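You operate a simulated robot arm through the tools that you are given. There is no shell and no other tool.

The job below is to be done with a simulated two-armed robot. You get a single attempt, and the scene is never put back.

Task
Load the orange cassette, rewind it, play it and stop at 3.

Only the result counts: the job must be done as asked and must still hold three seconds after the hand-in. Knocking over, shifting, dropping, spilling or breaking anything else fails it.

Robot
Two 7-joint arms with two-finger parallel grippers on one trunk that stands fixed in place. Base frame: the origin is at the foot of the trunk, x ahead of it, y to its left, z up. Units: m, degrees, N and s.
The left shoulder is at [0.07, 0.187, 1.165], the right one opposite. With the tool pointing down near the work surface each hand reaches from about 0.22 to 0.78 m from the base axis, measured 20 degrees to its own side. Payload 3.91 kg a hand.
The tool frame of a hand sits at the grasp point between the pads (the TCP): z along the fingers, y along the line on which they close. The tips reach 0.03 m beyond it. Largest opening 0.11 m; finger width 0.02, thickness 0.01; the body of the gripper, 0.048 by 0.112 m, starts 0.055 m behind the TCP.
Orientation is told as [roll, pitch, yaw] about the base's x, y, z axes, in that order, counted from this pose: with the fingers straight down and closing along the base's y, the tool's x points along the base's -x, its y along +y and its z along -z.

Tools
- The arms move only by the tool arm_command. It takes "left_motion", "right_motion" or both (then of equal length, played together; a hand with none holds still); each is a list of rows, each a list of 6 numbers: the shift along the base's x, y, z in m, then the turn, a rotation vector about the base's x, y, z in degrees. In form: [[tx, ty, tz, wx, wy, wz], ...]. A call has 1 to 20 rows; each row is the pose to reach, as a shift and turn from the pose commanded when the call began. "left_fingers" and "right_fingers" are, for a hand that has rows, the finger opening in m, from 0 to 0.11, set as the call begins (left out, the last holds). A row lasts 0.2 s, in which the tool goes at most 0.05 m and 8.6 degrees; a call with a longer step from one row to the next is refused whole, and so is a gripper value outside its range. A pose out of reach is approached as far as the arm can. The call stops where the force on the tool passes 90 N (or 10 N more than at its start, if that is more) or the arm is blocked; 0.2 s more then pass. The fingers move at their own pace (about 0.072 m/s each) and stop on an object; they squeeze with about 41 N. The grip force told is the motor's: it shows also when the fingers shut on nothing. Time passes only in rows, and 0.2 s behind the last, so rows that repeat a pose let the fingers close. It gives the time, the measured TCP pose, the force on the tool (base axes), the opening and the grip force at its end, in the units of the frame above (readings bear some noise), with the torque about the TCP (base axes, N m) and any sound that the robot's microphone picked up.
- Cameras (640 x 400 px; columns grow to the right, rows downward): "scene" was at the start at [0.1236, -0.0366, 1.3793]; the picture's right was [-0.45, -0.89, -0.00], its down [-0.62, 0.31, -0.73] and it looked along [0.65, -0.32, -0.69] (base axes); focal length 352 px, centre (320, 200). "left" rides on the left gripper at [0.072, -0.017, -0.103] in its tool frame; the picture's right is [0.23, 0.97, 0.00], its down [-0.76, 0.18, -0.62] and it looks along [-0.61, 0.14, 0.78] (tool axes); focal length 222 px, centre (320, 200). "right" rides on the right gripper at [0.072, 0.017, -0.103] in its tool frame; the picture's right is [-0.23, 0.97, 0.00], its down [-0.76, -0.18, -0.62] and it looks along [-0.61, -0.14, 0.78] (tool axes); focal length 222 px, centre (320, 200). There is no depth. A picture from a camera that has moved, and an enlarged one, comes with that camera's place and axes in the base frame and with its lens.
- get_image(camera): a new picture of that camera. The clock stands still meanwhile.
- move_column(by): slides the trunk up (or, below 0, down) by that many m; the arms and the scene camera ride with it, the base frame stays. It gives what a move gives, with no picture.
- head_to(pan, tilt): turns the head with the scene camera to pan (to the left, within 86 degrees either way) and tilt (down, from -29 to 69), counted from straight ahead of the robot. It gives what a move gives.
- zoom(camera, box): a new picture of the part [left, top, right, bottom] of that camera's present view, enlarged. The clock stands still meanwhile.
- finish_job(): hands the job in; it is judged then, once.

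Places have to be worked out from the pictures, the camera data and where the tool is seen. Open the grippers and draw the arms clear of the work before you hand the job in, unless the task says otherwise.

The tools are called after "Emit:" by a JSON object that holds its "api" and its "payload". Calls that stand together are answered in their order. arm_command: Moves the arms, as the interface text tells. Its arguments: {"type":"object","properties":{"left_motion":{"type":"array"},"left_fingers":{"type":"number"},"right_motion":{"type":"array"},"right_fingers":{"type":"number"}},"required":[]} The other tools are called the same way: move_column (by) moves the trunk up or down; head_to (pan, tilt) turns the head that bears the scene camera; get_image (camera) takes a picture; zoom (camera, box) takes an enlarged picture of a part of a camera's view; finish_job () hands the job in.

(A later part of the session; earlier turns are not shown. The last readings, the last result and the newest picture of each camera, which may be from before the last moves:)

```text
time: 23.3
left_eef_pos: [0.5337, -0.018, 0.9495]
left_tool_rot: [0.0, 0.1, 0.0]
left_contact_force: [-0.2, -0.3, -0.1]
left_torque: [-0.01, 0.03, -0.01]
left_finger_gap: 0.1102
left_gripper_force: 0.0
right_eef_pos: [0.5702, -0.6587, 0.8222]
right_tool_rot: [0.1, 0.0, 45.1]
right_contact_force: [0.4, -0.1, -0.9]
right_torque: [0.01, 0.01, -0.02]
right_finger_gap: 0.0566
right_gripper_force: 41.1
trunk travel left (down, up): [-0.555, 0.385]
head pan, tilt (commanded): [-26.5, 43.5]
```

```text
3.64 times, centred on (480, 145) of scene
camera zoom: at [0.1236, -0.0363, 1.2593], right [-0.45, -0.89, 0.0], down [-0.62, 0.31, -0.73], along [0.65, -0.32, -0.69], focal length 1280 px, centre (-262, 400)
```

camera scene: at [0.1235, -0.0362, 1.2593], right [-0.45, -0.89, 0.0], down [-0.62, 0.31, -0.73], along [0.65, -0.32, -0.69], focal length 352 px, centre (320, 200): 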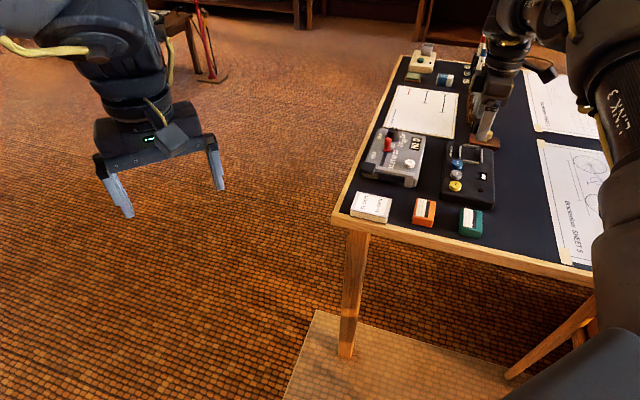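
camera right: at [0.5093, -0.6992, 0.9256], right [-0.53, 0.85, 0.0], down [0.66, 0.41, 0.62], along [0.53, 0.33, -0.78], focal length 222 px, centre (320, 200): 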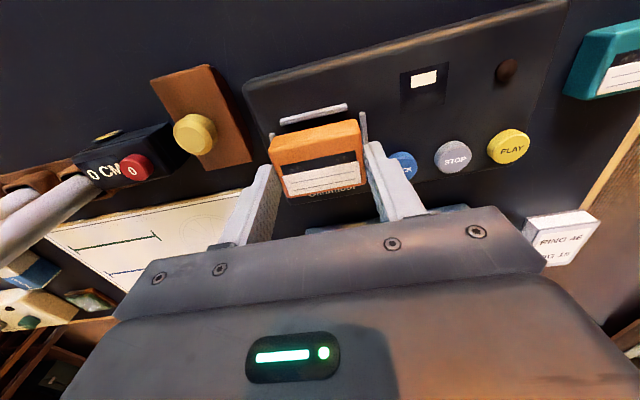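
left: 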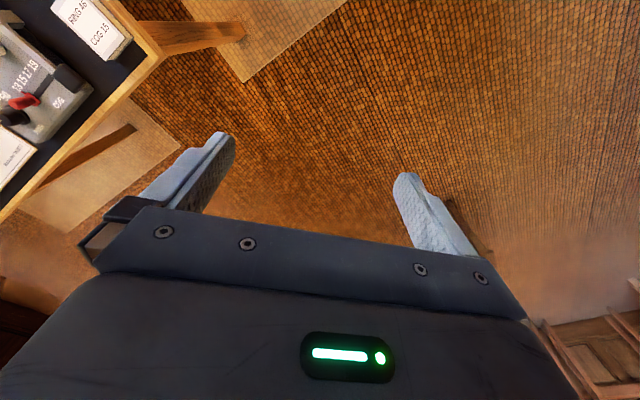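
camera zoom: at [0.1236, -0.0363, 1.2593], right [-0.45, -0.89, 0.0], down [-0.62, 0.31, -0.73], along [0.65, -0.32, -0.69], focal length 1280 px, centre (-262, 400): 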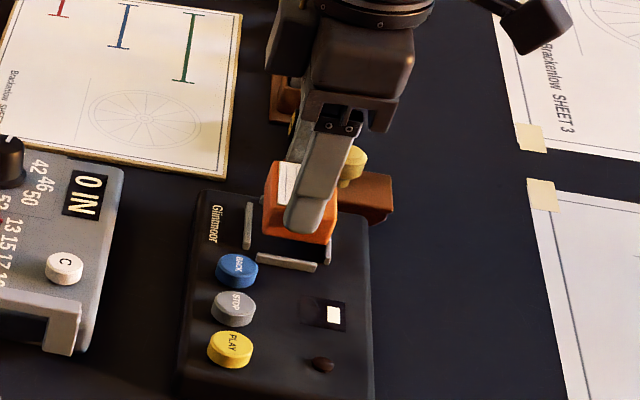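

Relative to the bay, the held cassette looks centred along the long axis and about 1 mm off across it. I correct by 1 mm, lower to just above the rails and check again.

Emit:
{"api": "arm_command", "payload": {"right_motion": [[0.0004, 0.0004, -0.004, 0, 0, 0], [0.0007, 0.0007, -0.009, 0, 0, 0], [0.0007, 0.0007, -0.013, 0, 0, 0], [0.0007, 0.0007, -0.013, 0, 0, 0]]}}

Emit:
{"api": "zoom", "payload": {"camera": "right", "box": [250, 80, 390, 210]}}

Emit:
{"api": "zoom", "payload": {"camera": "scene", "box": [480, 135, 530, 175]}}

```text
time: 24.3
left_eef_pos: [0.5339, -0.0183, 0.9483]
left_tool_rot: [0.0, -0.1, 0.1]
left_contact_force: [-0.1, 0.2, -0.3]
left_torque: [0.0, 0.01, 0.0]
left_finger_gap: 0.1097
left_gripper_force: 0.0
right_eef_pos: [0.573, -0.6578, 0.8085]
right_tool_rot: [0.0, 0.1, 45.0]
right_contact_force: [-0.6, -0.4, -2.4]
right_torque: [0.0, 0.01, 0.01]
right_finger_gap: 0.057
right_gripper_force: 41.0
trunk travel left (down, up): [-0.555, 0.385]
head pan, tilt (commanded): [-26.5, 43.5]
```

```text
3.08 times, centred on (320, 145) of right
camera zoom: at [0.51, -0.6988, 0.9123], right [-0.53, 0.85, 0.0], down [0.66, 0.41, 0.62], along [0.53, 0.33, -0.78], focal length 684 px, centre (320, 369)
```

zoom: 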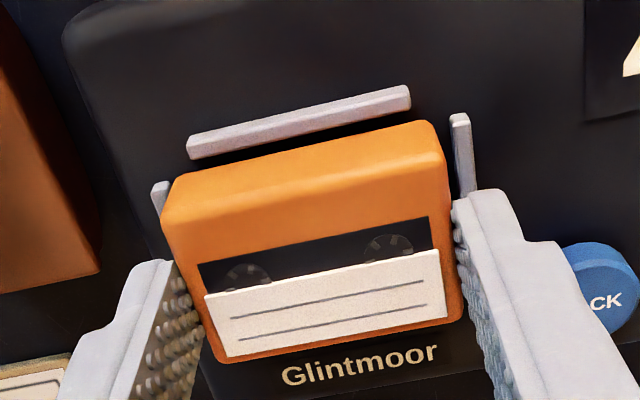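

```text
10.00 times, centred on (505, 155) of scene
camera zoom: at [0.1237, -0.0366, 1.2593], right [-0.45, -0.89, 0.0], down [-0.62, 0.31, -0.73], along [0.65, -0.32, -0.69], focal length 3521 px, centre (-1530, 650)
```

zoom: 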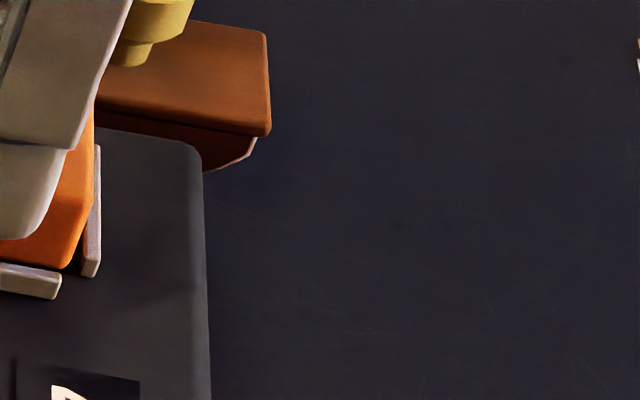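

The z force reads -2.4 N, and the display seems to show a different shape now. I look more closely from the scene camera.

Emit:
{"api": "zoom", "payload": {"camera": "scene", "box": [480, 130, 540, 190]}}

Emit:
{"api": "zoom", "payload": {"camera": "scene", "box": [478, 130, 522, 172]}}

Emit:
{"api": "zoom", "payload": {"camera": "right", "box": [380, 50, 470, 110]}}

```text
6.67 times, centred on (510, 160) of scene
camera zoom: at [0.1237, -0.0366, 1.2593], right [-0.45, -0.89, 0.0], down [-0.62, 0.31, -0.73], along [0.65, -0.32, -0.69], focal length 2348 px, centre (-947, 467)
```

zoom: 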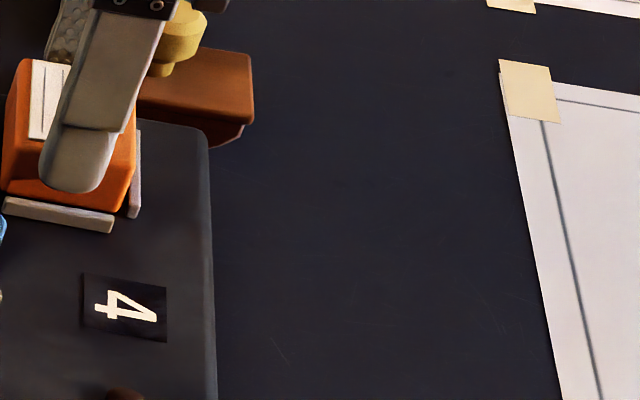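

```text
9.52 times, centred on (500, 151) of scene
camera zoom: at [0.1237, -0.0366, 1.2593], right [-0.45, -0.89, 0.0], down [-0.62, 0.31, -0.73], along [0.65, -0.32, -0.69], focal length 3354 px, centre (-1394, 667)
```

zoom: 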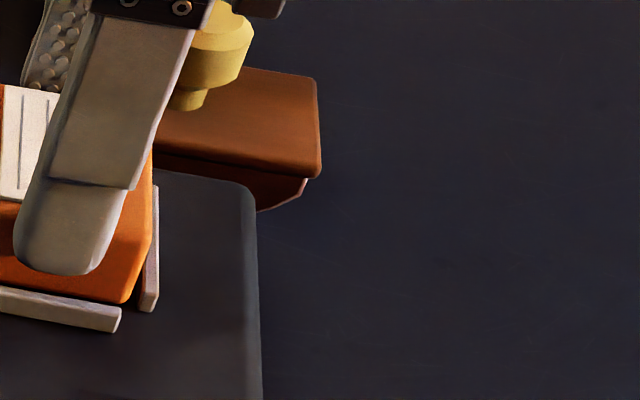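

```text
6.67 times, centred on (425, 80) of right
camera zoom: at [0.51, -0.6988, 0.9123], right [-0.53, 0.85, 0.0], down [0.66, 0.41, 0.62], along [0.53, 0.33, -0.78], focal length 1481 px, centre (-380, 1000)
```

zoom: 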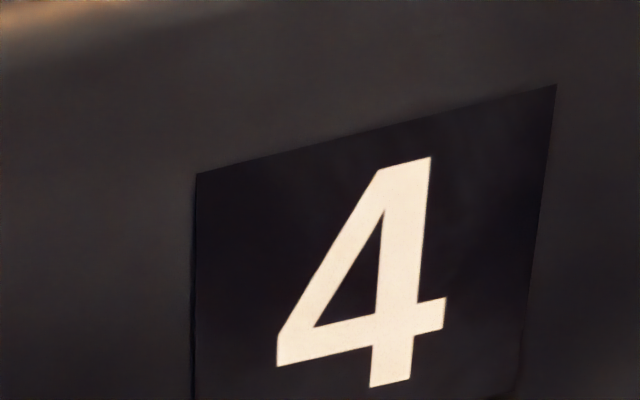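

The display now reads 4, so the player already senses the cassette between the rails. I lower gently in small steps, watching the force, until it is seated.

Emit:
{"api": "arm_command", "payload": {"right_motion": [[0, 0, -0.0015, 0, 0, 0], [0, 0, -0.003, 0, 0, 0], [0, 0, -0.003, 0, 0, 0]]}}

Emit:
{"api": "zoom", "payload": {"camera": "right", "box": [250, 80, 390, 210]}}

Emit:
{"api": "zoom", "payload": {"camera": "scene", "box": [460, 120, 510, 170]}}

```text
time: 25.1
left_eef_pos: [0.5323, -0.0174, 0.9496]
left_tool_rot: [0.1, 0.1, 0.0]
left_contact_force: [0.7, -0.3, 0.8]
left_torque: [0.02, 0.01, 0.0]
left_finger_gap: 0.1098
left_gripper_force: 0.1
right_eef_pos: [0.5733, -0.6596, 0.807]
right_tool_rot: [0.1, 0.1, 45.1]
right_contact_force: [-0.1, -0.2, 1.4]
right_torque: [0.0, 0.0, -0.03]
right_finger_gap: 0.0569
right_gripper_force: 41.1
trunk travel left (down, up): [-0.555, 0.385]
head pan, tilt (commanded): [-26.5, 43.5]
```

```text
3.08 times, centred on (320, 145) of right
camera zoom: at [0.5098, -0.6982, 0.9099], right [-0.53, 0.85, 0.0], down [0.66, 0.41, 0.62], along [0.53, 0.33, -0.78], focal length 684 px, centre (320, 369)
```

zoom: 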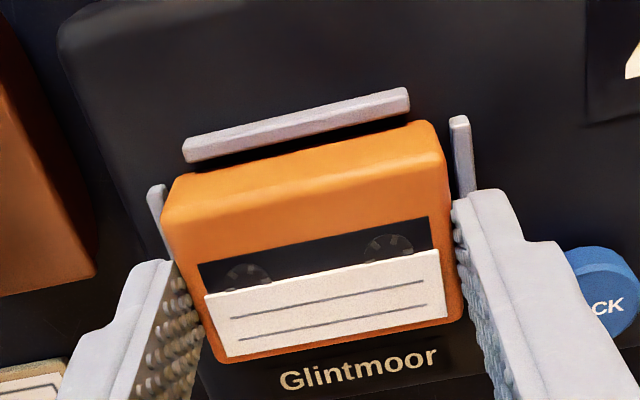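

```text
8.00 times, centred on (485, 145) of scene
camera zoom: at [0.1234, -0.0364, 1.2593], right [-0.45, -0.89, 0.0], down [-0.62, 0.31, -0.73], along [0.65, -0.32, -0.69], focal length 2817 px, centre (-1000, 640)
```

zoom: 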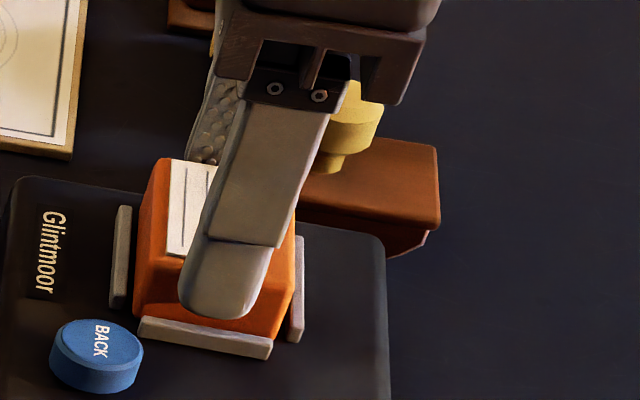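

The cassette's underside is now behind the rail and the z force is still only 1.4 N. I lower a little further.

Emit:
{"api": "arm_command", "payload": {"right_motion": [[0, 0, -0.001, 0, 0, 0], [0, 0, -0.002, 0, 0, 0], [0, 0, -0.003, 0, 0, 0], [0, 0, -0.003, 0, 0, 0]]}}

Emit:
{"api": "zoom", "payload": {"camera": "right", "box": [250, 80, 390, 210]}}

Emit:
{"api": "zoom", "payload": {"camera": "scene", "box": [460, 120, 510, 170]}}

```text
time: 26.1
left_eef_pos: [0.5312, -0.0167, 0.9507]
left_tool_rot: [-0.3, -0.1, 0.1]
left_contact_force: [-1.0, -0.1, 1.3]
left_torque: [0.03, 0.02, -0.03]
left_finger_gap: 0.1098
left_gripper_force: 0.1
right_eef_pos: [0.5724, -0.6578, 0.8057]
right_tool_rot: [-0.2, -0.1, 45.0]
right_contact_force: [4.0, -5.4, 21.3]
right_torque: [0.05, 0.15, 0.02]
right_finger_gap: 0.0572
right_gripper_force: 41.5
trunk travel left (down, up): [-0.555, 0.385]
head pan, tilt (commanded): [-26.5, 43.5]
```

```text
3.08 times, centred on (320, 145) of right
camera zoom: at [0.5089, -0.697, 0.9096], right [-0.53, 0.85, 0.0], down [0.66, 0.41, 0.62], along [0.53, 0.33, -0.78], focal length 684 px, centre (320, 369)
```

zoom: 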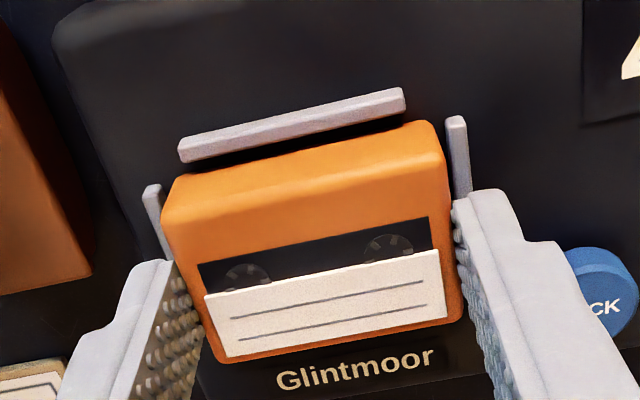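

```text
8.00 times, centred on (485, 145) of scene
camera zoom: at [0.122, -0.0346, 1.2597], right [-0.45, -0.89, 0.0], down [-0.61, 0.31, -0.73], along [0.65, -0.33, -0.69], focal length 2817 px, centre (-1000, 640)
```

zoom: 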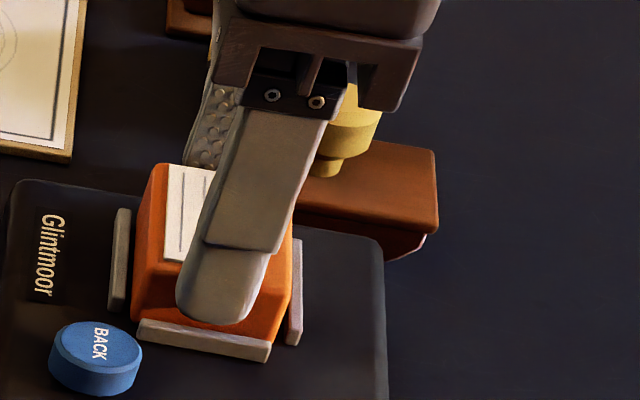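

The z force is now 21 N, so something is in contact. I zoom in on the cassette's lower edge to tell whether it rests on the floor of the bay or on a rail.

Emit:
{"api": "zoom", "payload": {"camera": "scene", "box": [470, 138, 502, 168]}}

Emit:
{"api": "zoom", "payload": {"camera": "right", "box": [275, 95, 360, 140]}}

Emit:
{"api": "zoom", "payload": {"camera": "right", "box": [340, 95, 380, 130]}}

```text
13.33 times, centred on (486, 153) of scene
camera zoom: at [0.122, -0.0346, 1.2597], right [-0.45, -0.89, 0.0], down [-0.61, 0.31, -0.73], along [0.65, -0.33, -0.69], focal length 4695 px, centre (-1893, 827)
```

zoom: 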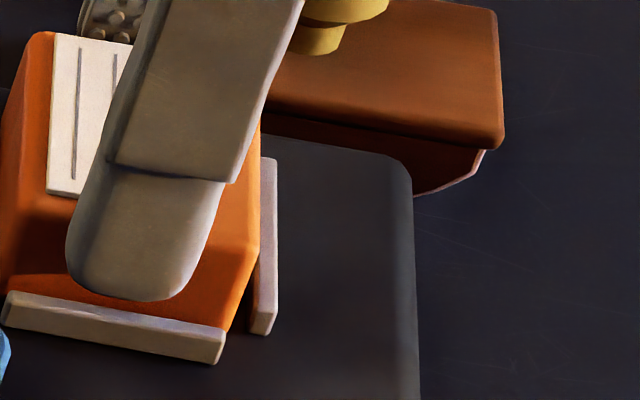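

```text
7.53 times, centred on (318, 118) of right
camera zoom: at [0.5089, -0.697, 0.9096], right [-0.53, 0.85, 0.0], down [0.66, 0.41, 0.62], along [0.53, 0.33, -0.78], focal length 1672 px, centre (339, 821)
```

zoom: 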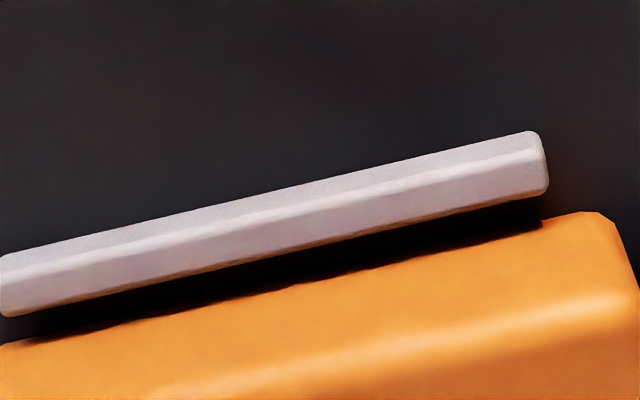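

```text
11.43 times, centred on (360, 112) of right
camera zoom: at [0.5089, -0.697, 0.9096], right [-0.53, 0.85, 0.0], down [0.66, 0.41, 0.62], along [0.53, 0.33, -0.78], focal length 2538 px, centre (-137, 1200)
```

zoom: 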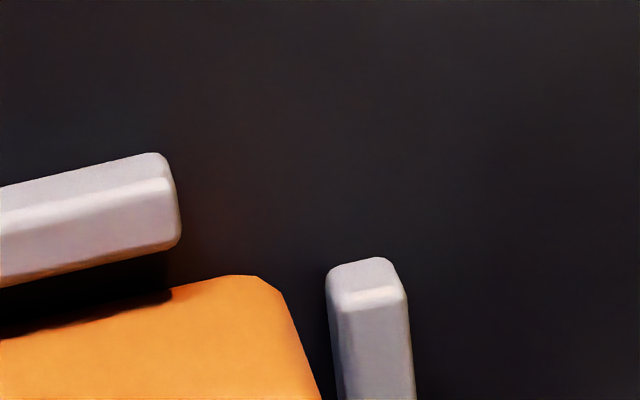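

The cassette sits inside all four rails with gaps on each side and its underside at floor level, and the 21 N is downward seating pressure. I relieve that pressure, open the fingers slightly and lift away.

Emit:
{"api": "arm_command", "payload": {"right_motion": [[0, 0, 0.0015, 0, 0, 0], [0, 0, 0.003, 0, 0, 0], [0, 0, 0.003, 0, 0, 0]]}}

Emit:
{"api": "arm_command", "payload": {"right_motion": [[0, 0, 0, 0, 0, 0], [0, 0, 0, 0, 0, 0], [0, 0, 0, 0, 0, 0]], "right_fingers": 0.07}}

Emit:
{"api": "zoom", "payload": {"camera": "scene", "box": [460, 120, 510, 190]}}

Emit:
{"api": "zoom", "payload": {"camera": "right", "box": [250, 60, 450, 210]}}

```text
time: 26.9
left_eef_pos: [0.5326, -0.0161, 0.9499]
left_tool_rot: [0.1, 0.0, 0.0]
left_contact_force: [0.5, -1.4, -0.8]
left_torque: [0.0, 0.01, 0.0]
left_finger_gap: 0.1098
left_gripper_force: 0.0
right_eef_pos: [0.5722, -0.6557, 0.8058]
right_tool_rot: [0.0, 0.1, 45.1]
right_contact_force: [2.3, -2.0, 11.3]
right_torque: [-0.2, -0.27, 0.01]
right_finger_gap: 0.0566
right_gripper_force: 41.1
trunk travel left (down, up): [-0.555, 0.385]
head pan, tilt (commanded): [-26.5, 43.5]
```

```text
time: 27.7
left_eef_pos: [0.5333, -0.0181, 0.9493]
left_tool_rot: [0.0, 0.1, 0.0]
left_contact_force: [-0.2, 0.4, 0.7]
left_torque: [0.01, 0.0, 0.02]
left_finger_gap: 0.1098
left_gripper_force: 0.0
right_eef_pos: [0.5728, -0.6581, 0.8054]
right_tool_rot: [0.1, 0.0, 45.0]
right_contact_force: [0.0, -0.5, 0.4]
right_torque: [0.0, 0.01, -0.01]
right_finger_gap: 0.07
right_gripper_force: 0.1
trunk travel left (down, up): [-0.555, 0.385]
head pan, tilt (commanded): [-26.5, 43.5]
```

```text
5.71 times, centred on (485, 155) of scene
camera zoom: at [0.1238, -0.037, 1.2592], right [-0.45, -0.89, 0.0], down [-0.62, 0.31, -0.73], along [0.65, -0.32, -0.69], focal length 2012 px, centre (-623, 457)
```

zoom: 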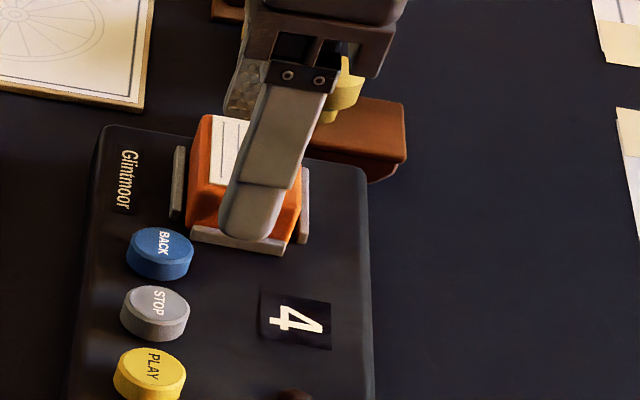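

```text
2.67 times, centred on (350, 135) of right
camera zoom: at [0.5096, -0.6984, 0.9084], right [-0.53, 0.85, 0.0], down [0.66, 0.41, 0.62], along [0.53, 0.33, -0.78], focal length 592 px, centre (240, 373)
```

zoom: 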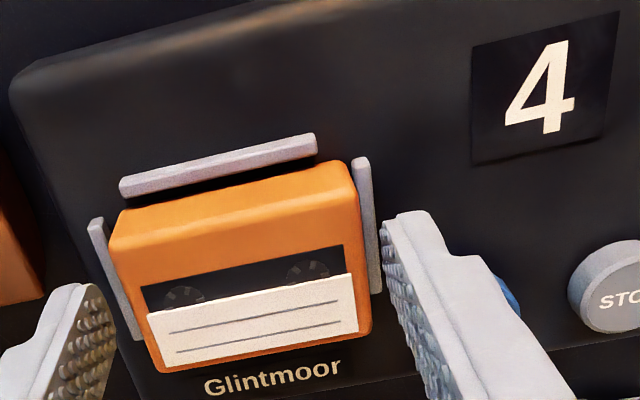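

The fingers are open, the cassette lies between the rails and the counter reads 4. I lift straight up.

Emit:
{"api": "arm_command", "payload": {"right_motion": [[0, 0, 0.01, 0, 0, 0], [0, 0, 0.025, 0, 0, 0], [0, 0, 0.045, 0, 0, 0], [0, 0, 0.06, 0, 0, 0], [0, 0, 0.06, 0, 0, 0]]}}

Emit:
{"api": "zoom", "payload": {"camera": "right", "box": [230, 50, 530, 220]}}

Emit:
{"api": "zoom", "payload": {"camera": "scene", "box": [430, 110, 530, 210]}}

```text
time: 28.9
left_eef_pos: [0.5329, -0.0182, 0.9494]
left_tool_rot: [0.0, 0.0, 0.0]
left_contact_force: [-0.3, 0.6, 0.7]
left_torque: [-0.01, 0.01, 0.03]
left_finger_gap: 0.1098
left_gripper_force: 0.0
right_eef_pos: [0.573, -0.6597, 0.8654]
right_tool_rot: [0.0, -0.1, 45.0]
right_contact_force: [0.0, -0.3, 1.5]
right_torque: [-0.01, 0.02, 0.03]
right_finger_gap: 0.0703
right_gripper_force: 0.1
trunk travel left (down, up): [-0.555, 0.385]
head pan, tilt (commanded): [-26.5, 43.5]
```

```text
2.13 times, centred on (380, 135) of right
camera zoom: at [0.5104, -0.6987, 0.9692], right [-0.53, 0.85, 0.0], down [0.66, 0.41, 0.62], along [0.53, 0.33, -0.78], focal length 474 px, centre (192, 339)
```

zoom: 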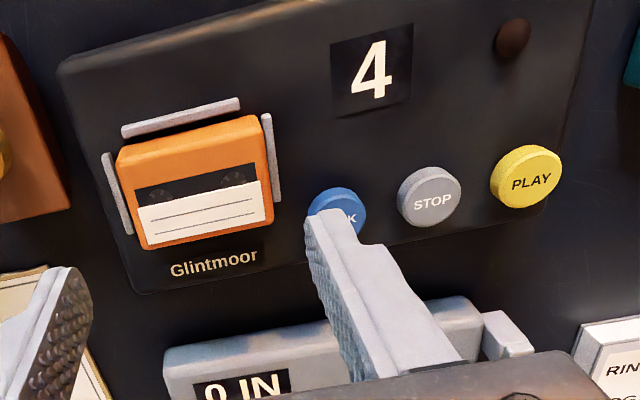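

```text
4.00 times, centred on (480, 160) of scene
camera zoom: at [0.1238, -0.0369, 1.2592], right [-0.45, -0.89, 0.0], down [-0.62, 0.31, -0.73], along [0.65, -0.32, -0.69], focal length 1408 px, centre (-320, 360)
```

zoom: 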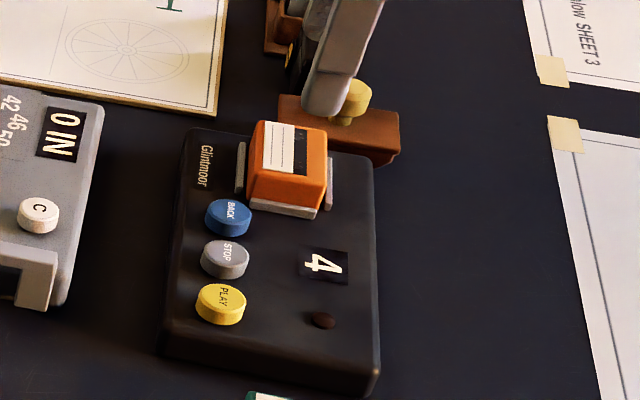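

The cassette is squarely in the bay and the counter reads 4. I close the fingers to make a poker and hover over BACK at about (0.553, -0.598).

Emit:
{"api": "arm_command", "payload": {"right_motion": [[-0.007, 0.021, 0, 0, 0, 0], [-0.014, 0.041, 0, 0, 0, 0], [-0.0203, 0.0618, 0, 0, 0, 0], [-0.0203, 0.0618, -0.02, 0, 0, 0], [-0.0203, 0.0618, -0.042, 0, 0, 0], [-0.0203, 0.0618, -0.042, 0, 0, 0]], "right_fingers": 0.0}}

Emit:
{"api": "get_image", "payload": {"camera": "right"}}

Emit:
{"api": "zoom", "payload": {"camera": "scene", "box": [430, 110, 530, 210]}}

```text
time: 30.3
left_eef_pos: [0.5328, -0.0172, 0.9496]
left_tool_rot: [0.0, 0.0, 0.0]
left_contact_force: [-0.5, 0.0, 0.3]
left_torque: [0.0, -0.02, 0.04]
left_finger_gap: 0.1098
left_gripper_force: 0.0
right_eef_pos: [0.5519, -0.5973, 0.8235]
right_tool_rot: [0.0, 0.0, 45.0]
right_contact_force: [0.0, 0.6, -0.7]
right_torque: [0.01, 0.01, 0.02]
right_finger_gap: 0.0003
right_gripper_force: 37.8
trunk travel left (down, up): [-0.555, 0.385]
head pan, tilt (commanded): [-26.5, 43.5]
```

```text
taken
camera right: at [0.4891, -0.6365, 0.9271], right [-0.53, 0.85, 0.0], down [0.66, 0.41, 0.62], along [0.53, 0.33, -0.78], focal length 222 px, centre (320, 200)
```

right: 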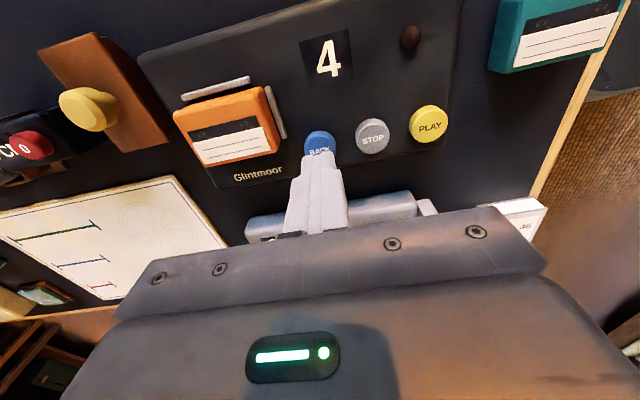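

```text
4.00 times, centred on (480, 160) of scene
camera zoom: at [0.1233, -0.0362, 1.2593], right [-0.45, -0.89, 0.0], down [-0.62, 0.31, -0.73], along [0.65, -0.32, -0.69], focal length 1408 px, centre (-320, 360)
```

zoom: 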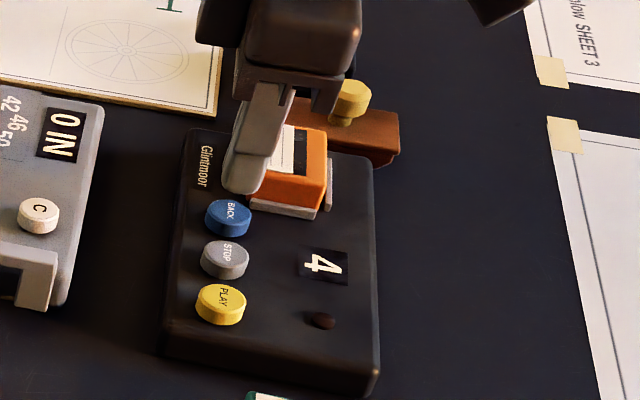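

The poker is above BACK, and the counter and lamp are visible in both views. I press down slowly about 5 mm past the button's top and lift again.

Emit:
{"api": "arm_command", "payload": {"right_motion": [[0, 0, -0.012, 0, 0, 0], [0, 0, -0.019, 0, 0, 0], [0, 0, -0.022, 0, 0, 0], [0, 0, -0.025, 0, 0, 0], [0, 0, -0.026, 0, 0, 0]]}}

Emit:
{"api": "zoom", "payload": {"camera": "scene", "box": [430, 110, 530, 210]}}

```text
time: 31.5
left_eef_pos: [0.5323, -0.0175, 0.9495]
left_tool_rot: [0.1, -0.1, 0.0]
left_contact_force: [0.1, 0.3, 0.8]
left_torque: [0.01, -0.01, 0.01]
left_finger_gap: 0.11
left_gripper_force: 0.0
right_eef_pos: [0.5515, -0.596, 0.8003]
right_tool_rot: [-0.2, -0.1, 44.9]
right_contact_force: [4.0, -8.5, 18.3]
right_torque: [-0.24, -0.09, 0.03]
right_finger_gap: 0.0
right_gripper_force: 37.8
trunk travel left (down, up): [-0.555, 0.385]
head pan, tilt (commanded): [-26.5, 43.5]
heard: click
```

```text
4.00 times, centred on (480, 160) of scene
camera zoom: at [0.1222, -0.0355, 1.2597], right [-0.45, -0.89, 0.0], down [-0.61, 0.31, -0.73], along [0.65, -0.33, -0.69], focal length 1408 px, centre (-320, 360)
```

zoom: 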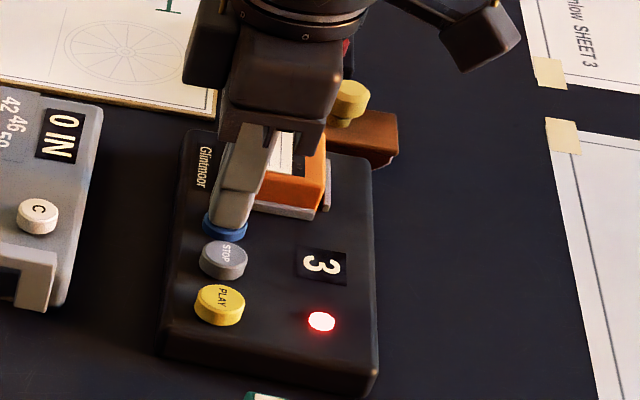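

A click was heard, the lamp is lit red and the counter has gone to 3, so it is rewinding. I lift off and watch whether it continues on its own.

Emit:
{"api": "arm_command", "payload": {"right_motion": [[0, 0, 0.01, 0, 0, 0], [0, 0, 0.026, 0, 0, 0]]}}

Emit:
{"api": "zoom", "payload": {"camera": "scene", "box": [430, 110, 530, 210]}}

```text
time: 32.1
left_eef_pos: [0.5329, -0.0174, 0.9493]
left_tool_rot: [0.0, 0.0, -0.1]
left_contact_force: [0.1, 0.0, -0.9]
left_torque: [0.02, -0.01, 0.02]
left_finger_gap: 0.11
left_gripper_force: 0.0
right_eef_pos: [0.5508, -0.5959, 0.8228]
right_tool_rot: [0.1, 0.0, 45.0]
right_contact_force: [-0.3, 1.0, 1.1]
right_torque: [-0.02, 0.0, 0.0]
right_finger_gap: 0.0003
right_gripper_force: 37.7
trunk travel left (down, up): [-0.555, 0.385]
head pan, tilt (commanded): [-26.5, 43.5]
```

```text
4.00 times, centred on (480, 160) of scene
camera zoom: at [0.1228, -0.0359, 1.2592], right [-0.45, -0.89, 0.0], down [-0.62, 0.31, -0.73], along [0.65, -0.32, -0.69], focal length 1408 px, centre (-320, 360)
```

zoom: 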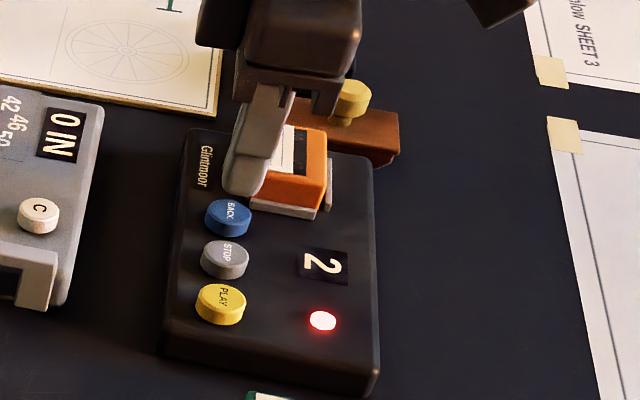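

It keeps rewinding by itself and reads 2. While it finishes I move the poker over to hover above PLAY.

Emit:
{"api": "arm_command", "payload": {"right_motion": [[-0.018, 0.0185, 0, 0, 0, 0], [-0.036, 0.037, 0, 0, 0, 0], [-0.0545, 0.0555, 0, 0, 0, 0], [-0.0545, 0.0555, 0, 0, 0, 0]]}}

Emit:
{"api": "get_image", "payload": {"camera": "right"}}

Emit:
{"api": "zoom", "payload": {"camera": "scene", "box": [430, 110, 530, 210]}}

```text
time: 33.1
left_eef_pos: [0.5331, -0.0174, 0.9476]
left_tool_rot: [0.0, 0.1, 0.0]
left_contact_force: [0.5, 0.7, 0.3]
left_torque: [0.0, 0.01, 0.0]
left_finger_gap: 0.1103
left_gripper_force: 0.0
right_eef_pos: [0.4977, -0.541, 0.8222]
right_tool_rot: [0.1, 0.0, 45.0]
right_contact_force: [-0.5, -1.2, -0.4]
right_torque: [0.0, 0.0, 0.0]
right_finger_gap: 0.0
right_gripper_force: 37.8
trunk travel left (down, up): [-0.555, 0.385]
head pan, tilt (commanded): [-26.5, 43.5]
```

```text
taken
camera right: at [0.4348, -0.5811, 0.9262], right [-0.53, 0.85, 0.0], down [0.66, 0.41, 0.62], along [0.53, 0.33, -0.78], focal length 222 px, centre (320, 200)
```

right: 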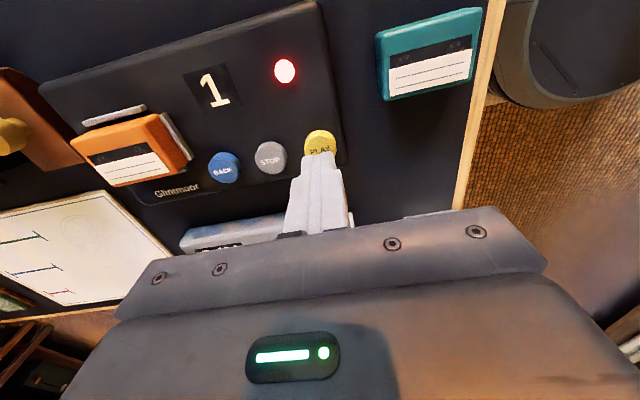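

```text
4.00 times, centred on (480, 160) of scene
camera zoom: at [0.1241, -0.0366, 1.2592], right [-0.45, -0.89, 0.0], down [-0.62, 0.31, -0.73], along [0.65, -0.32, -0.69], focal length 1408 px, centre (-320, 360)
```

zoom: 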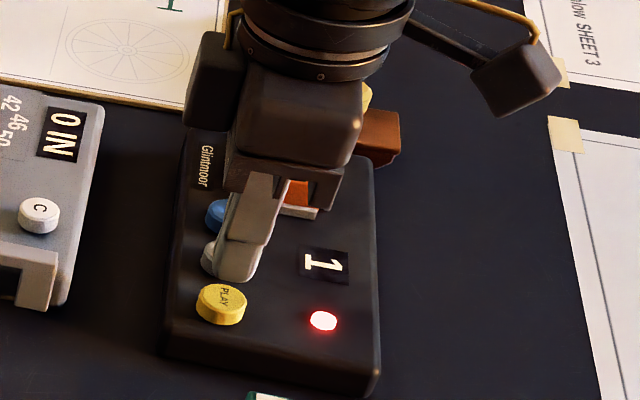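

The counter reads 1 and the lamp is still on. I wait in place for the rewind to finish.

Emit:
{"api": "arm_command", "payload": {"right_motion": [[0, 0, 0, 0, 0, 0], [0, 0, 0, 0, 0, 0], [0, 0, 0, 0, 0, 0], [0, 0, 0, 0, 0, 0], [0, 0, 0, 0, 0, 0]]}}

Emit:
{"api": "zoom", "payload": {"camera": "scene", "box": [430, 110, 530, 210]}}

```text
time: 34.3
left_eef_pos: [0.5336, -0.018, 0.9492]
left_tool_rot: [0.0, 0.0, 0.1]
left_contact_force: [-0.4, 0.2, 0.0]
left_torque: [0.0, 0.01, -0.02]
left_finger_gap: 0.1098
left_gripper_force: 0.0
right_eef_pos: [0.4976, -0.5407, 0.8238]
right_tool_rot: [0.1, 0.0, 44.9]
right_contact_force: [0.2, 0.7, 0.1]
right_torque: [0.02, -0.02, 0.0]
right_finger_gap: 0.0
right_gripper_force: 38.0
trunk travel left (down, up): [-0.555, 0.385]
head pan, tilt (commanded): [-26.5, 43.5]
```

```text
4.00 times, centred on (480, 160) of scene
camera zoom: at [0.1236, -0.0367, 1.2593], right [-0.45, -0.89, 0.0], down [-0.62, 0.31, -0.73], along [0.65, -0.32, -0.69], focal length 1408 px, centre (-320, 360)
```

zoom: 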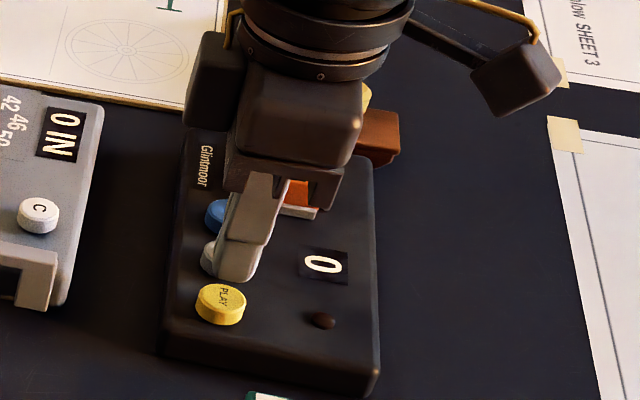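

The counter is at 0 with the lamp off, so the rewind is complete. I lower the poker to just above PLAY so the press and the move to STOP will be quick.

Emit:
{"api": "arm_command", "payload": {"right_motion": [[0, 0, -0.007, 0, 0, 0], [0, 0, -0.013, 0, 0, 0], [0, 0, -0.013, 0, 0, 0]]}}

Emit:
{"api": "zoom", "payload": {"camera": "scene", "box": [430, 110, 530, 210]}}

Emit:
{"api": "zoom", "payload": {"camera": "right", "box": [180, 40, 380, 200]}}

```text
time: 35.1
left_eef_pos: [0.533, -0.0175, 0.9487]
left_tool_rot: [0.0, -0.1, 0.0]
left_contact_force: [0.2, 0.3, 0.7]
left_torque: [0.0, 0.0, 0.03]
left_finger_gap: 0.1099
left_gripper_force: 0.0
right_eef_pos: [0.4969, -0.5408, 0.81]
right_tool_rot: [0.1, -0.1, 45.0]
right_contact_force: [0.4, -0.1, -0.8]
right_torque: [0.05, 0.01, 0.03]
right_finger_gap: 0.0002
right_gripper_force: 37.5
trunk travel left (down, up): [-0.555, 0.385]
head pan, tilt (commanded): [-26.5, 43.5]
```

```text
4.00 times, centred on (480, 160) of scene
camera zoom: at [0.1235, -0.0366, 1.2593], right [-0.45, -0.89, 0.0], down [-0.62, 0.31, -0.73], along [0.65, -0.32, -0.69], focal length 1408 px, centre (-320, 360)
```

zoom: 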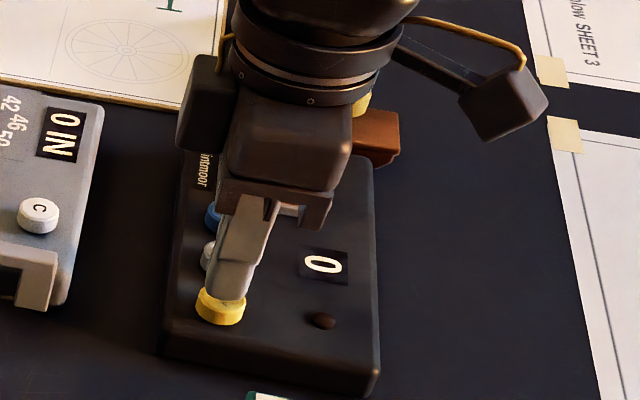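

```text
2.50 times, centred on (280, 120) of right
camera zoom: at [0.4347, -0.5807, 0.9138], right [-0.53, 0.85, 0.0], down [0.66, 0.41, 0.62], along [0.53, 0.33, -0.78], focal length 555 px, centre (420, 400)
```

zoom: 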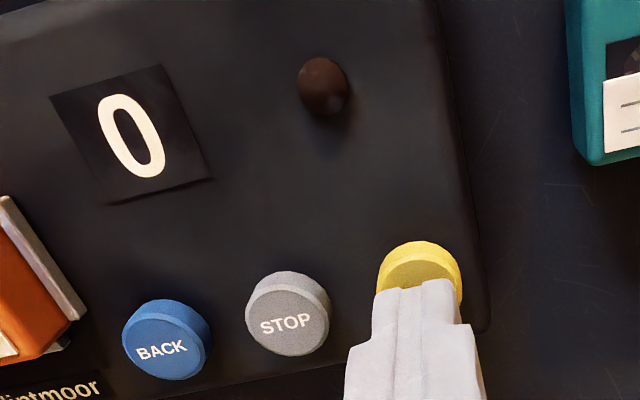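

The tip is directly above PLAY. I press it, lift and shift straight over to hover above STOP in one motion, then read the counter.

Emit:
{"api": "arm_command", "payload": {"right_motion": [[0, 0, -0.009, 0, 0, 0], [0, 0, -0.014, 0, 0, 0], [0, 0, -0.014, 0, 0, 0], [0, 0, 0, 0, 0, 0], [0.0275, -0.028, 0, 0, 0, 0]]}}

Emit:
{"api": "zoom", "payload": {"camera": "scene", "box": [430, 110, 530, 210]}}

Emit:
{"api": "zoom", "payload": {"camera": "right", "box": [180, 40, 480, 200]}}

```text
time: 36.3
left_eef_pos: [0.5346, -0.0184, 0.9477]
left_tool_rot: [0.1, 0.2, 0.0]
left_contact_force: [-0.2, 0.0, 0.9]
left_torque: [0.01, 0.06, -0.02]
left_finger_gap: 0.1101
left_gripper_force: 0.1
right_eef_pos: [0.5251, -0.5716, 0.8077]
right_tool_rot: [0.1, 0.0, 45.0]
right_contact_force: [0.4, -0.5, 0.3]
right_torque: [0.01, 0.03, 0.0]
right_finger_gap: 0.0
right_gripper_force: 37.1
trunk travel left (down, up): [-0.555, 0.385]
head pan, tilt (commanded): [-26.5, 43.5]
heard: click
```

```text
4.00 times, centred on (480, 160) of scene
camera zoom: at [0.1254, -0.0372, 1.2589], right [-0.45, -0.89, 0.0], down [-0.62, 0.31, -0.72], along [0.65, -0.32, -0.69], focal length 1408 px, centre (-320, 360)
```

zoom: 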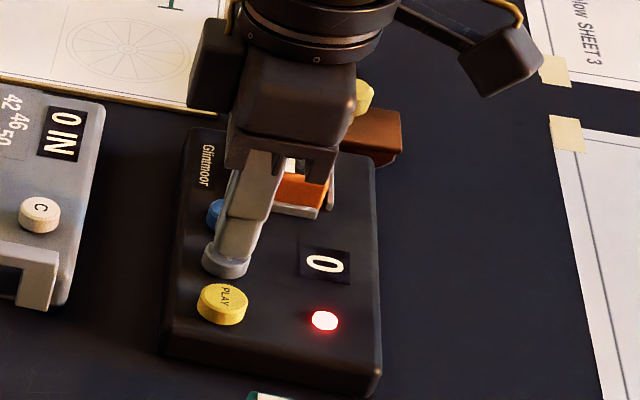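

```text
2.13 times, centred on (330, 120) of right
camera zoom: at [0.462, -0.6109, 0.9114], right [-0.53, 0.85, 0.0], down [0.67, 0.41, 0.62], along [0.53, 0.33, -0.78], focal length 474 px, centre (299, 371)
```

zoom: 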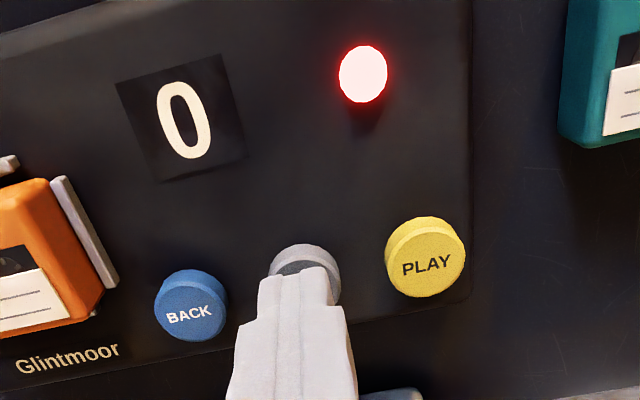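

Play has started: the lamp is on, the counter is at 0 and the poker is over STOP. I advance in short waits to learn the counting rate.

Emit:
{"api": "arm_command", "payload": {"right_motion": [[0, 0, 0, 0, 0, 0]]}}

Emit:
{"api": "zoom", "payload": {"camera": "scene", "box": [480, 150, 530, 210]}}

```text
time: 36.7
left_eef_pos: [0.5353, -0.0173, 0.9484]
left_tool_rot: [0.0, 0.0, 0.1]
left_contact_force: [0.3, 0.4, -0.7]
left_torque: [0.0, -0.02, 0.0]
left_finger_gap: 0.1101
left_gripper_force: 0.0
right_eef_pos: [0.5237, -0.5703, 0.8084]
right_tool_rot: [-0.1, 0.0, 45.0]
right_contact_force: [-0.1, -0.3, -0.2]
right_torque: [0.01, 0.02, -0.04]
right_finger_gap: 0.0
right_gripper_force: 37.8
trunk travel left (down, up): [-0.555, 0.385]
head pan, tilt (commanded): [-26.5, 43.5]
```

```text
6.67 times, centred on (505, 180) of scene
camera zoom: at [0.1239, -0.0366, 1.2592], right [-0.45, -0.89, 0.0], down [-0.62, 0.31, -0.73], along [0.65, -0.32, -0.69], focal length 2348 px, centre (-913, 333)
```

zoom: 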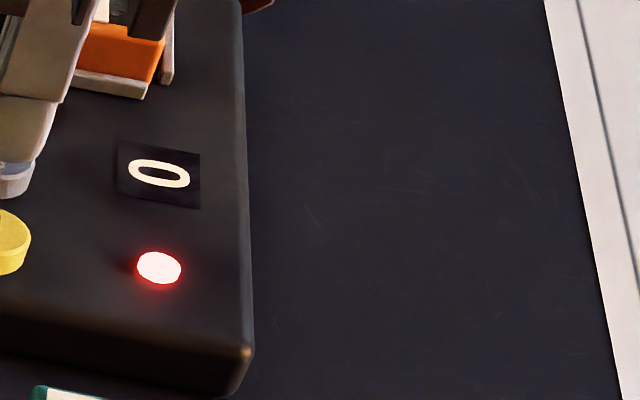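

The counter still reads 0 at 36.7 s. I wait a little longer.

Emit:
{"api": "arm_command", "payload": {"right_motion": [[0, 0, 0, 0, 0, 0]]}}

Emit:
{"api": "zoom", "payload": {"camera": "scene", "box": [480, 150, 530, 210]}}

```text
time: 37.1
left_eef_pos: [0.5329, -0.0172, 0.9482]
left_tool_rot: [0.0, 0.0, -0.1]
left_contact_force: [-0.2, -0.8, 0.5]
left_torque: [0.01, -0.03, 0.03]
left_finger_gap: 0.11
left_gripper_force: 0.1
right_eef_pos: [0.5237, -0.5712, 0.8095]
right_tool_rot: [0.0, -0.1, 45.0]
right_contact_force: [-0.1, 0.1, -0.8]
right_torque: [0.02, -0.01, 0.0]
right_finger_gap: 0.0002
right_gripper_force: 38.1
trunk travel left (down, up): [-0.555, 0.385]
head pan, tilt (commanded): [-26.5, 43.5]
```

```text
6.67 times, centred on (505, 180) of scene
camera zoom: at [0.1235, -0.0365, 1.2593], right [-0.45, -0.89, 0.0], down [-0.62, 0.31, -0.73], along [0.65, -0.32, -0.69], focal length 2348 px, centre (-913, 333)
```

zoom: 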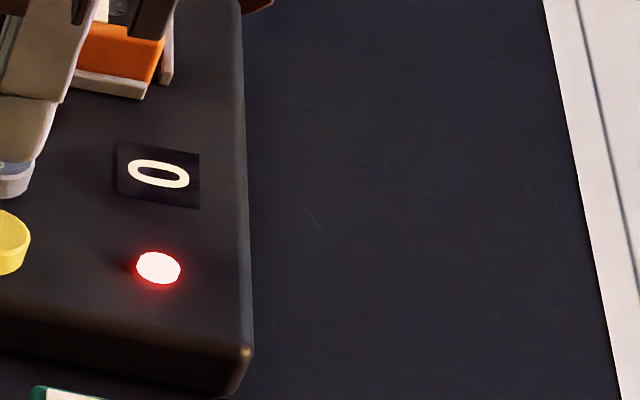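

The counter still shows 0, so play counts slower than rewind. I keep waiting.

Emit:
{"api": "arm_command", "payload": {"right_motion": [[0, 0, 0, 0, 0, 0]]}}

Emit:
{"api": "zoom", "payload": {"camera": "scene", "box": [480, 150, 530, 210]}}

```text
time: 37.5
left_eef_pos: [0.5332, -0.0182, 0.95]
left_tool_rot: [-0.1, -0.1, 0.1]
left_contact_force: [-0.5, 0.2, 0.3]
left_torque: [0.04, 0.03, 0.0]
left_finger_gap: 0.1105
left_gripper_force: 0.1
right_eef_pos: [0.5235, -0.57, 0.8088]
right_tool_rot: [0.0, 0.0, 45.0]
right_contact_force: [0.6, 0.5, -0.3]
right_torque: [0.0, 0.01, -0.06]
right_finger_gap: 0.0
right_gripper_force: 38.2
trunk travel left (down, up): [-0.555, 0.385]
head pan, tilt (commanded): [-26.5, 43.5]
```

```text
6.67 times, centred on (505, 180) of scene
camera zoom: at [0.1235, -0.0366, 1.2593], right [-0.45, -0.89, 0.0], down [-0.62, 0.31, -0.73], along [0.65, -0.32, -0.69], focal length 2348 px, centre (-913, 333)
```

zoom: 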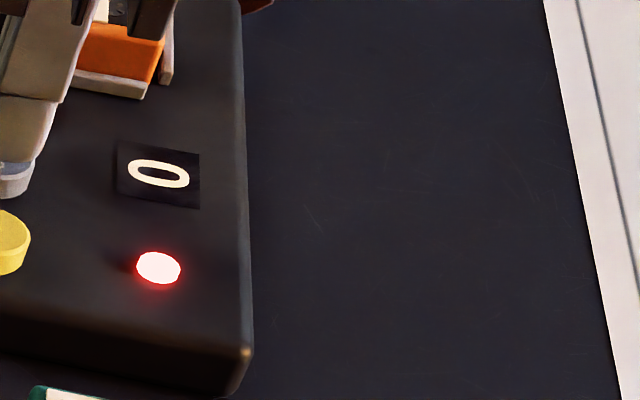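

It still reads 0 at 37.5 s. I continue in short waits.

Emit:
{"api": "arm_command", "payload": {"right_motion": [[0, 0, 0, 0, 0, 0], [0, 0, 0, 0, 0, 0]]}}

Emit:
{"api": "zoom", "payload": {"camera": "scene", "box": [480, 150, 530, 210]}}

```text
time: 38.1
left_eef_pos: [0.5341, -0.0179, 0.9493]
left_tool_rot: [0.0, -0.1, 0.0]
left_contact_force: [0.8, 0.2, 0.0]
left_torque: [-0.01, -0.05, -0.01]
left_finger_gap: 0.1101
left_gripper_force: 0.1
right_eef_pos: [0.5236, -0.5701, 0.8098]
right_tool_rot: [0.0, 0.0, 45.0]
right_contact_force: [-0.2, 0.0, 0.0]
right_torque: [0.04, 0.0, 0.01]
right_finger_gap: 0.0002
right_gripper_force: 38.3
trunk travel left (down, up): [-0.555, 0.385]
head pan, tilt (commanded): [-26.5, 43.5]
```

```text
6.67 times, centred on (505, 180) of scene
camera zoom: at [0.1236, -0.0367, 1.2593], right [-0.45, -0.89, 0.0], down [-0.62, 0.31, -0.73], along [0.65, -0.32, -0.69], focal length 2348 px, centre (-913, 333)
```

zoom: 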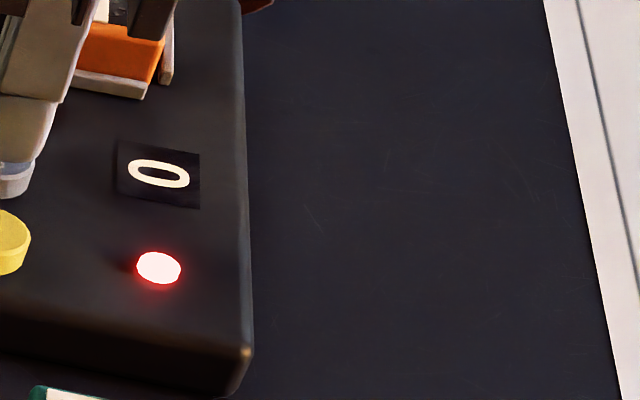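

About 2.5 s into play the counter is still 0. I wait a bit more.

Emit:
{"api": "arm_command", "payload": {"right_motion": [[0, 0, 0, 0, 0, 0], [0, 0, 0, 0, 0, 0]]}}

Emit:
{"api": "zoom", "payload": {"camera": "scene", "box": [480, 150, 530, 210]}}

```text
time: 38.7
left_eef_pos: [0.5339, -0.0177, 0.9488]
left_tool_rot: [0.0, 0.1, 0.1]
left_contact_force: [-1.0, -0.3, -0.3]
left_torque: [-0.01, -0.03, 0.0]
left_finger_gap: 0.11
left_gripper_force: 0.1
right_eef_pos: [0.5245, -0.571, 0.8099]
right_tool_rot: [0.0, 0.0, 45.0]
right_contact_force: [-0.5, -0.6, 0.1]
right_torque: [-0.02, -0.01, 0.02]
right_finger_gap: 0.0
right_gripper_force: 38.0
trunk travel left (down, up): [-0.555, 0.385]
head pan, tilt (commanded): [-26.5, 43.5]
```

```text
6.67 times, centred on (505, 180) of scene
camera zoom: at [0.1236, -0.0367, 1.2593], right [-0.45, -0.89, 0.0], down [-0.62, 0.31, -0.73], along [0.65, -0.32, -0.69], focal length 2348 px, centre (-913, 333)
```

zoom: 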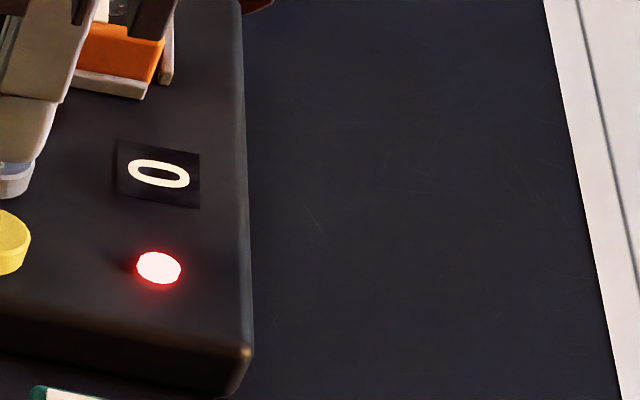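

The counter still shows 0 with the lamp on. I continue watching.

Emit:
{"api": "arm_command", "payload": {"right_motion": [[0, 0, 0, 0, 0, 0], [0, 0, 0, 0, 0, 0]]}}

Emit:
{"api": "zoom", "payload": {"camera": "scene", "box": [480, 150, 530, 210]}}

```text
time: 39.3
left_eef_pos: [0.5339, -0.0181, 0.9488]
left_tool_rot: [0.0, 0.0, -0.1]
left_contact_force: [-0.1, 0.5, 0.1]
left_torque: [0.04, 0.0, 0.0]
left_finger_gap: 0.1098
left_gripper_force: 0.0
right_eef_pos: [0.5235, -0.5702, 0.8089]
right_tool_rot: [-0.1, -0.1, 44.9]
right_contact_force: [0.2, -0.9, -0.4]
right_torque: [-0.04, -0.03, -0.01]
right_finger_gap: 0.0001
right_gripper_force: 37.7
trunk travel left (down, up): [-0.555, 0.385]
head pan, tilt (commanded): [-26.5, 43.5]
```

```text
6.67 times, centred on (505, 180) of scene
camera zoom: at [0.1236, -0.0367, 1.2593], right [-0.45, -0.89, 0.0], down [-0.62, 0.31, -0.73], along [0.65, -0.32, -0.69], focal length 2348 px, centre (-913, 333)
```

zoom: 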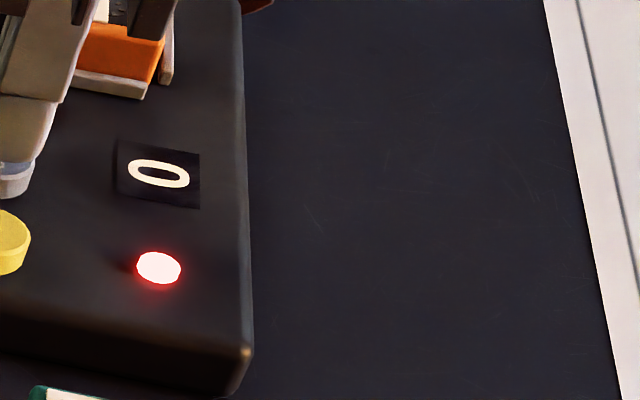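

It is at 39.3 s and still 0, so each count lasts several seconds. I wait in steps of about 1 s.

Emit:
{"api": "arm_command", "payload": {"right_motion": [[0, 0, 0, 0, 0, 0], [0, 0, 0, 0, 0, 0], [0, 0, 0, 0, 0, 0], [0, 0, 0, 0, 0, 0]]}}

Emit:
{"api": "zoom", "payload": {"camera": "scene", "box": [480, 150, 530, 210]}}

```text
time: 40.3
left_eef_pos: [0.5337, -0.0172, 0.9487]
left_tool_rot: [0.0, 0.1, 0.0]
left_contact_force: [-0.7, 0.0, 0.3]
left_torque: [-0.02, 0.01, 0.03]
left_finger_gap: 0.1099
left_gripper_force: 0.1
right_eef_pos: [0.5243, -0.571, 0.8092]
right_tool_rot: [0.0, 0.0, 45.0]
right_contact_force: [-0.7, -0.4, 0.2]
right_torque: [-0.01, 0.0, -0.01]
right_finger_gap: 0.0001
right_gripper_force: 37.4
trunk travel left (down, up): [-0.555, 0.385]
head pan, tilt (commanded): [-26.5, 43.5]
```

```text
6.67 times, centred on (505, 180) of scene
camera zoom: at [0.1236, -0.0367, 1.2593], right [-0.45, -0.89, 0.0], down [-0.62, 0.31, -0.73], along [0.65, -0.32, -0.69], focal length 2348 px, centre (-913, 333)
```

zoom: 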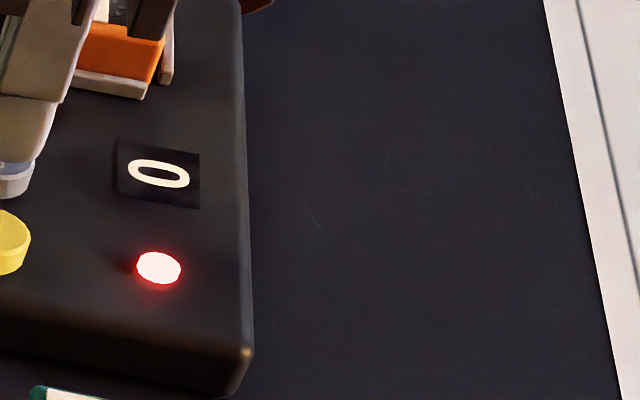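

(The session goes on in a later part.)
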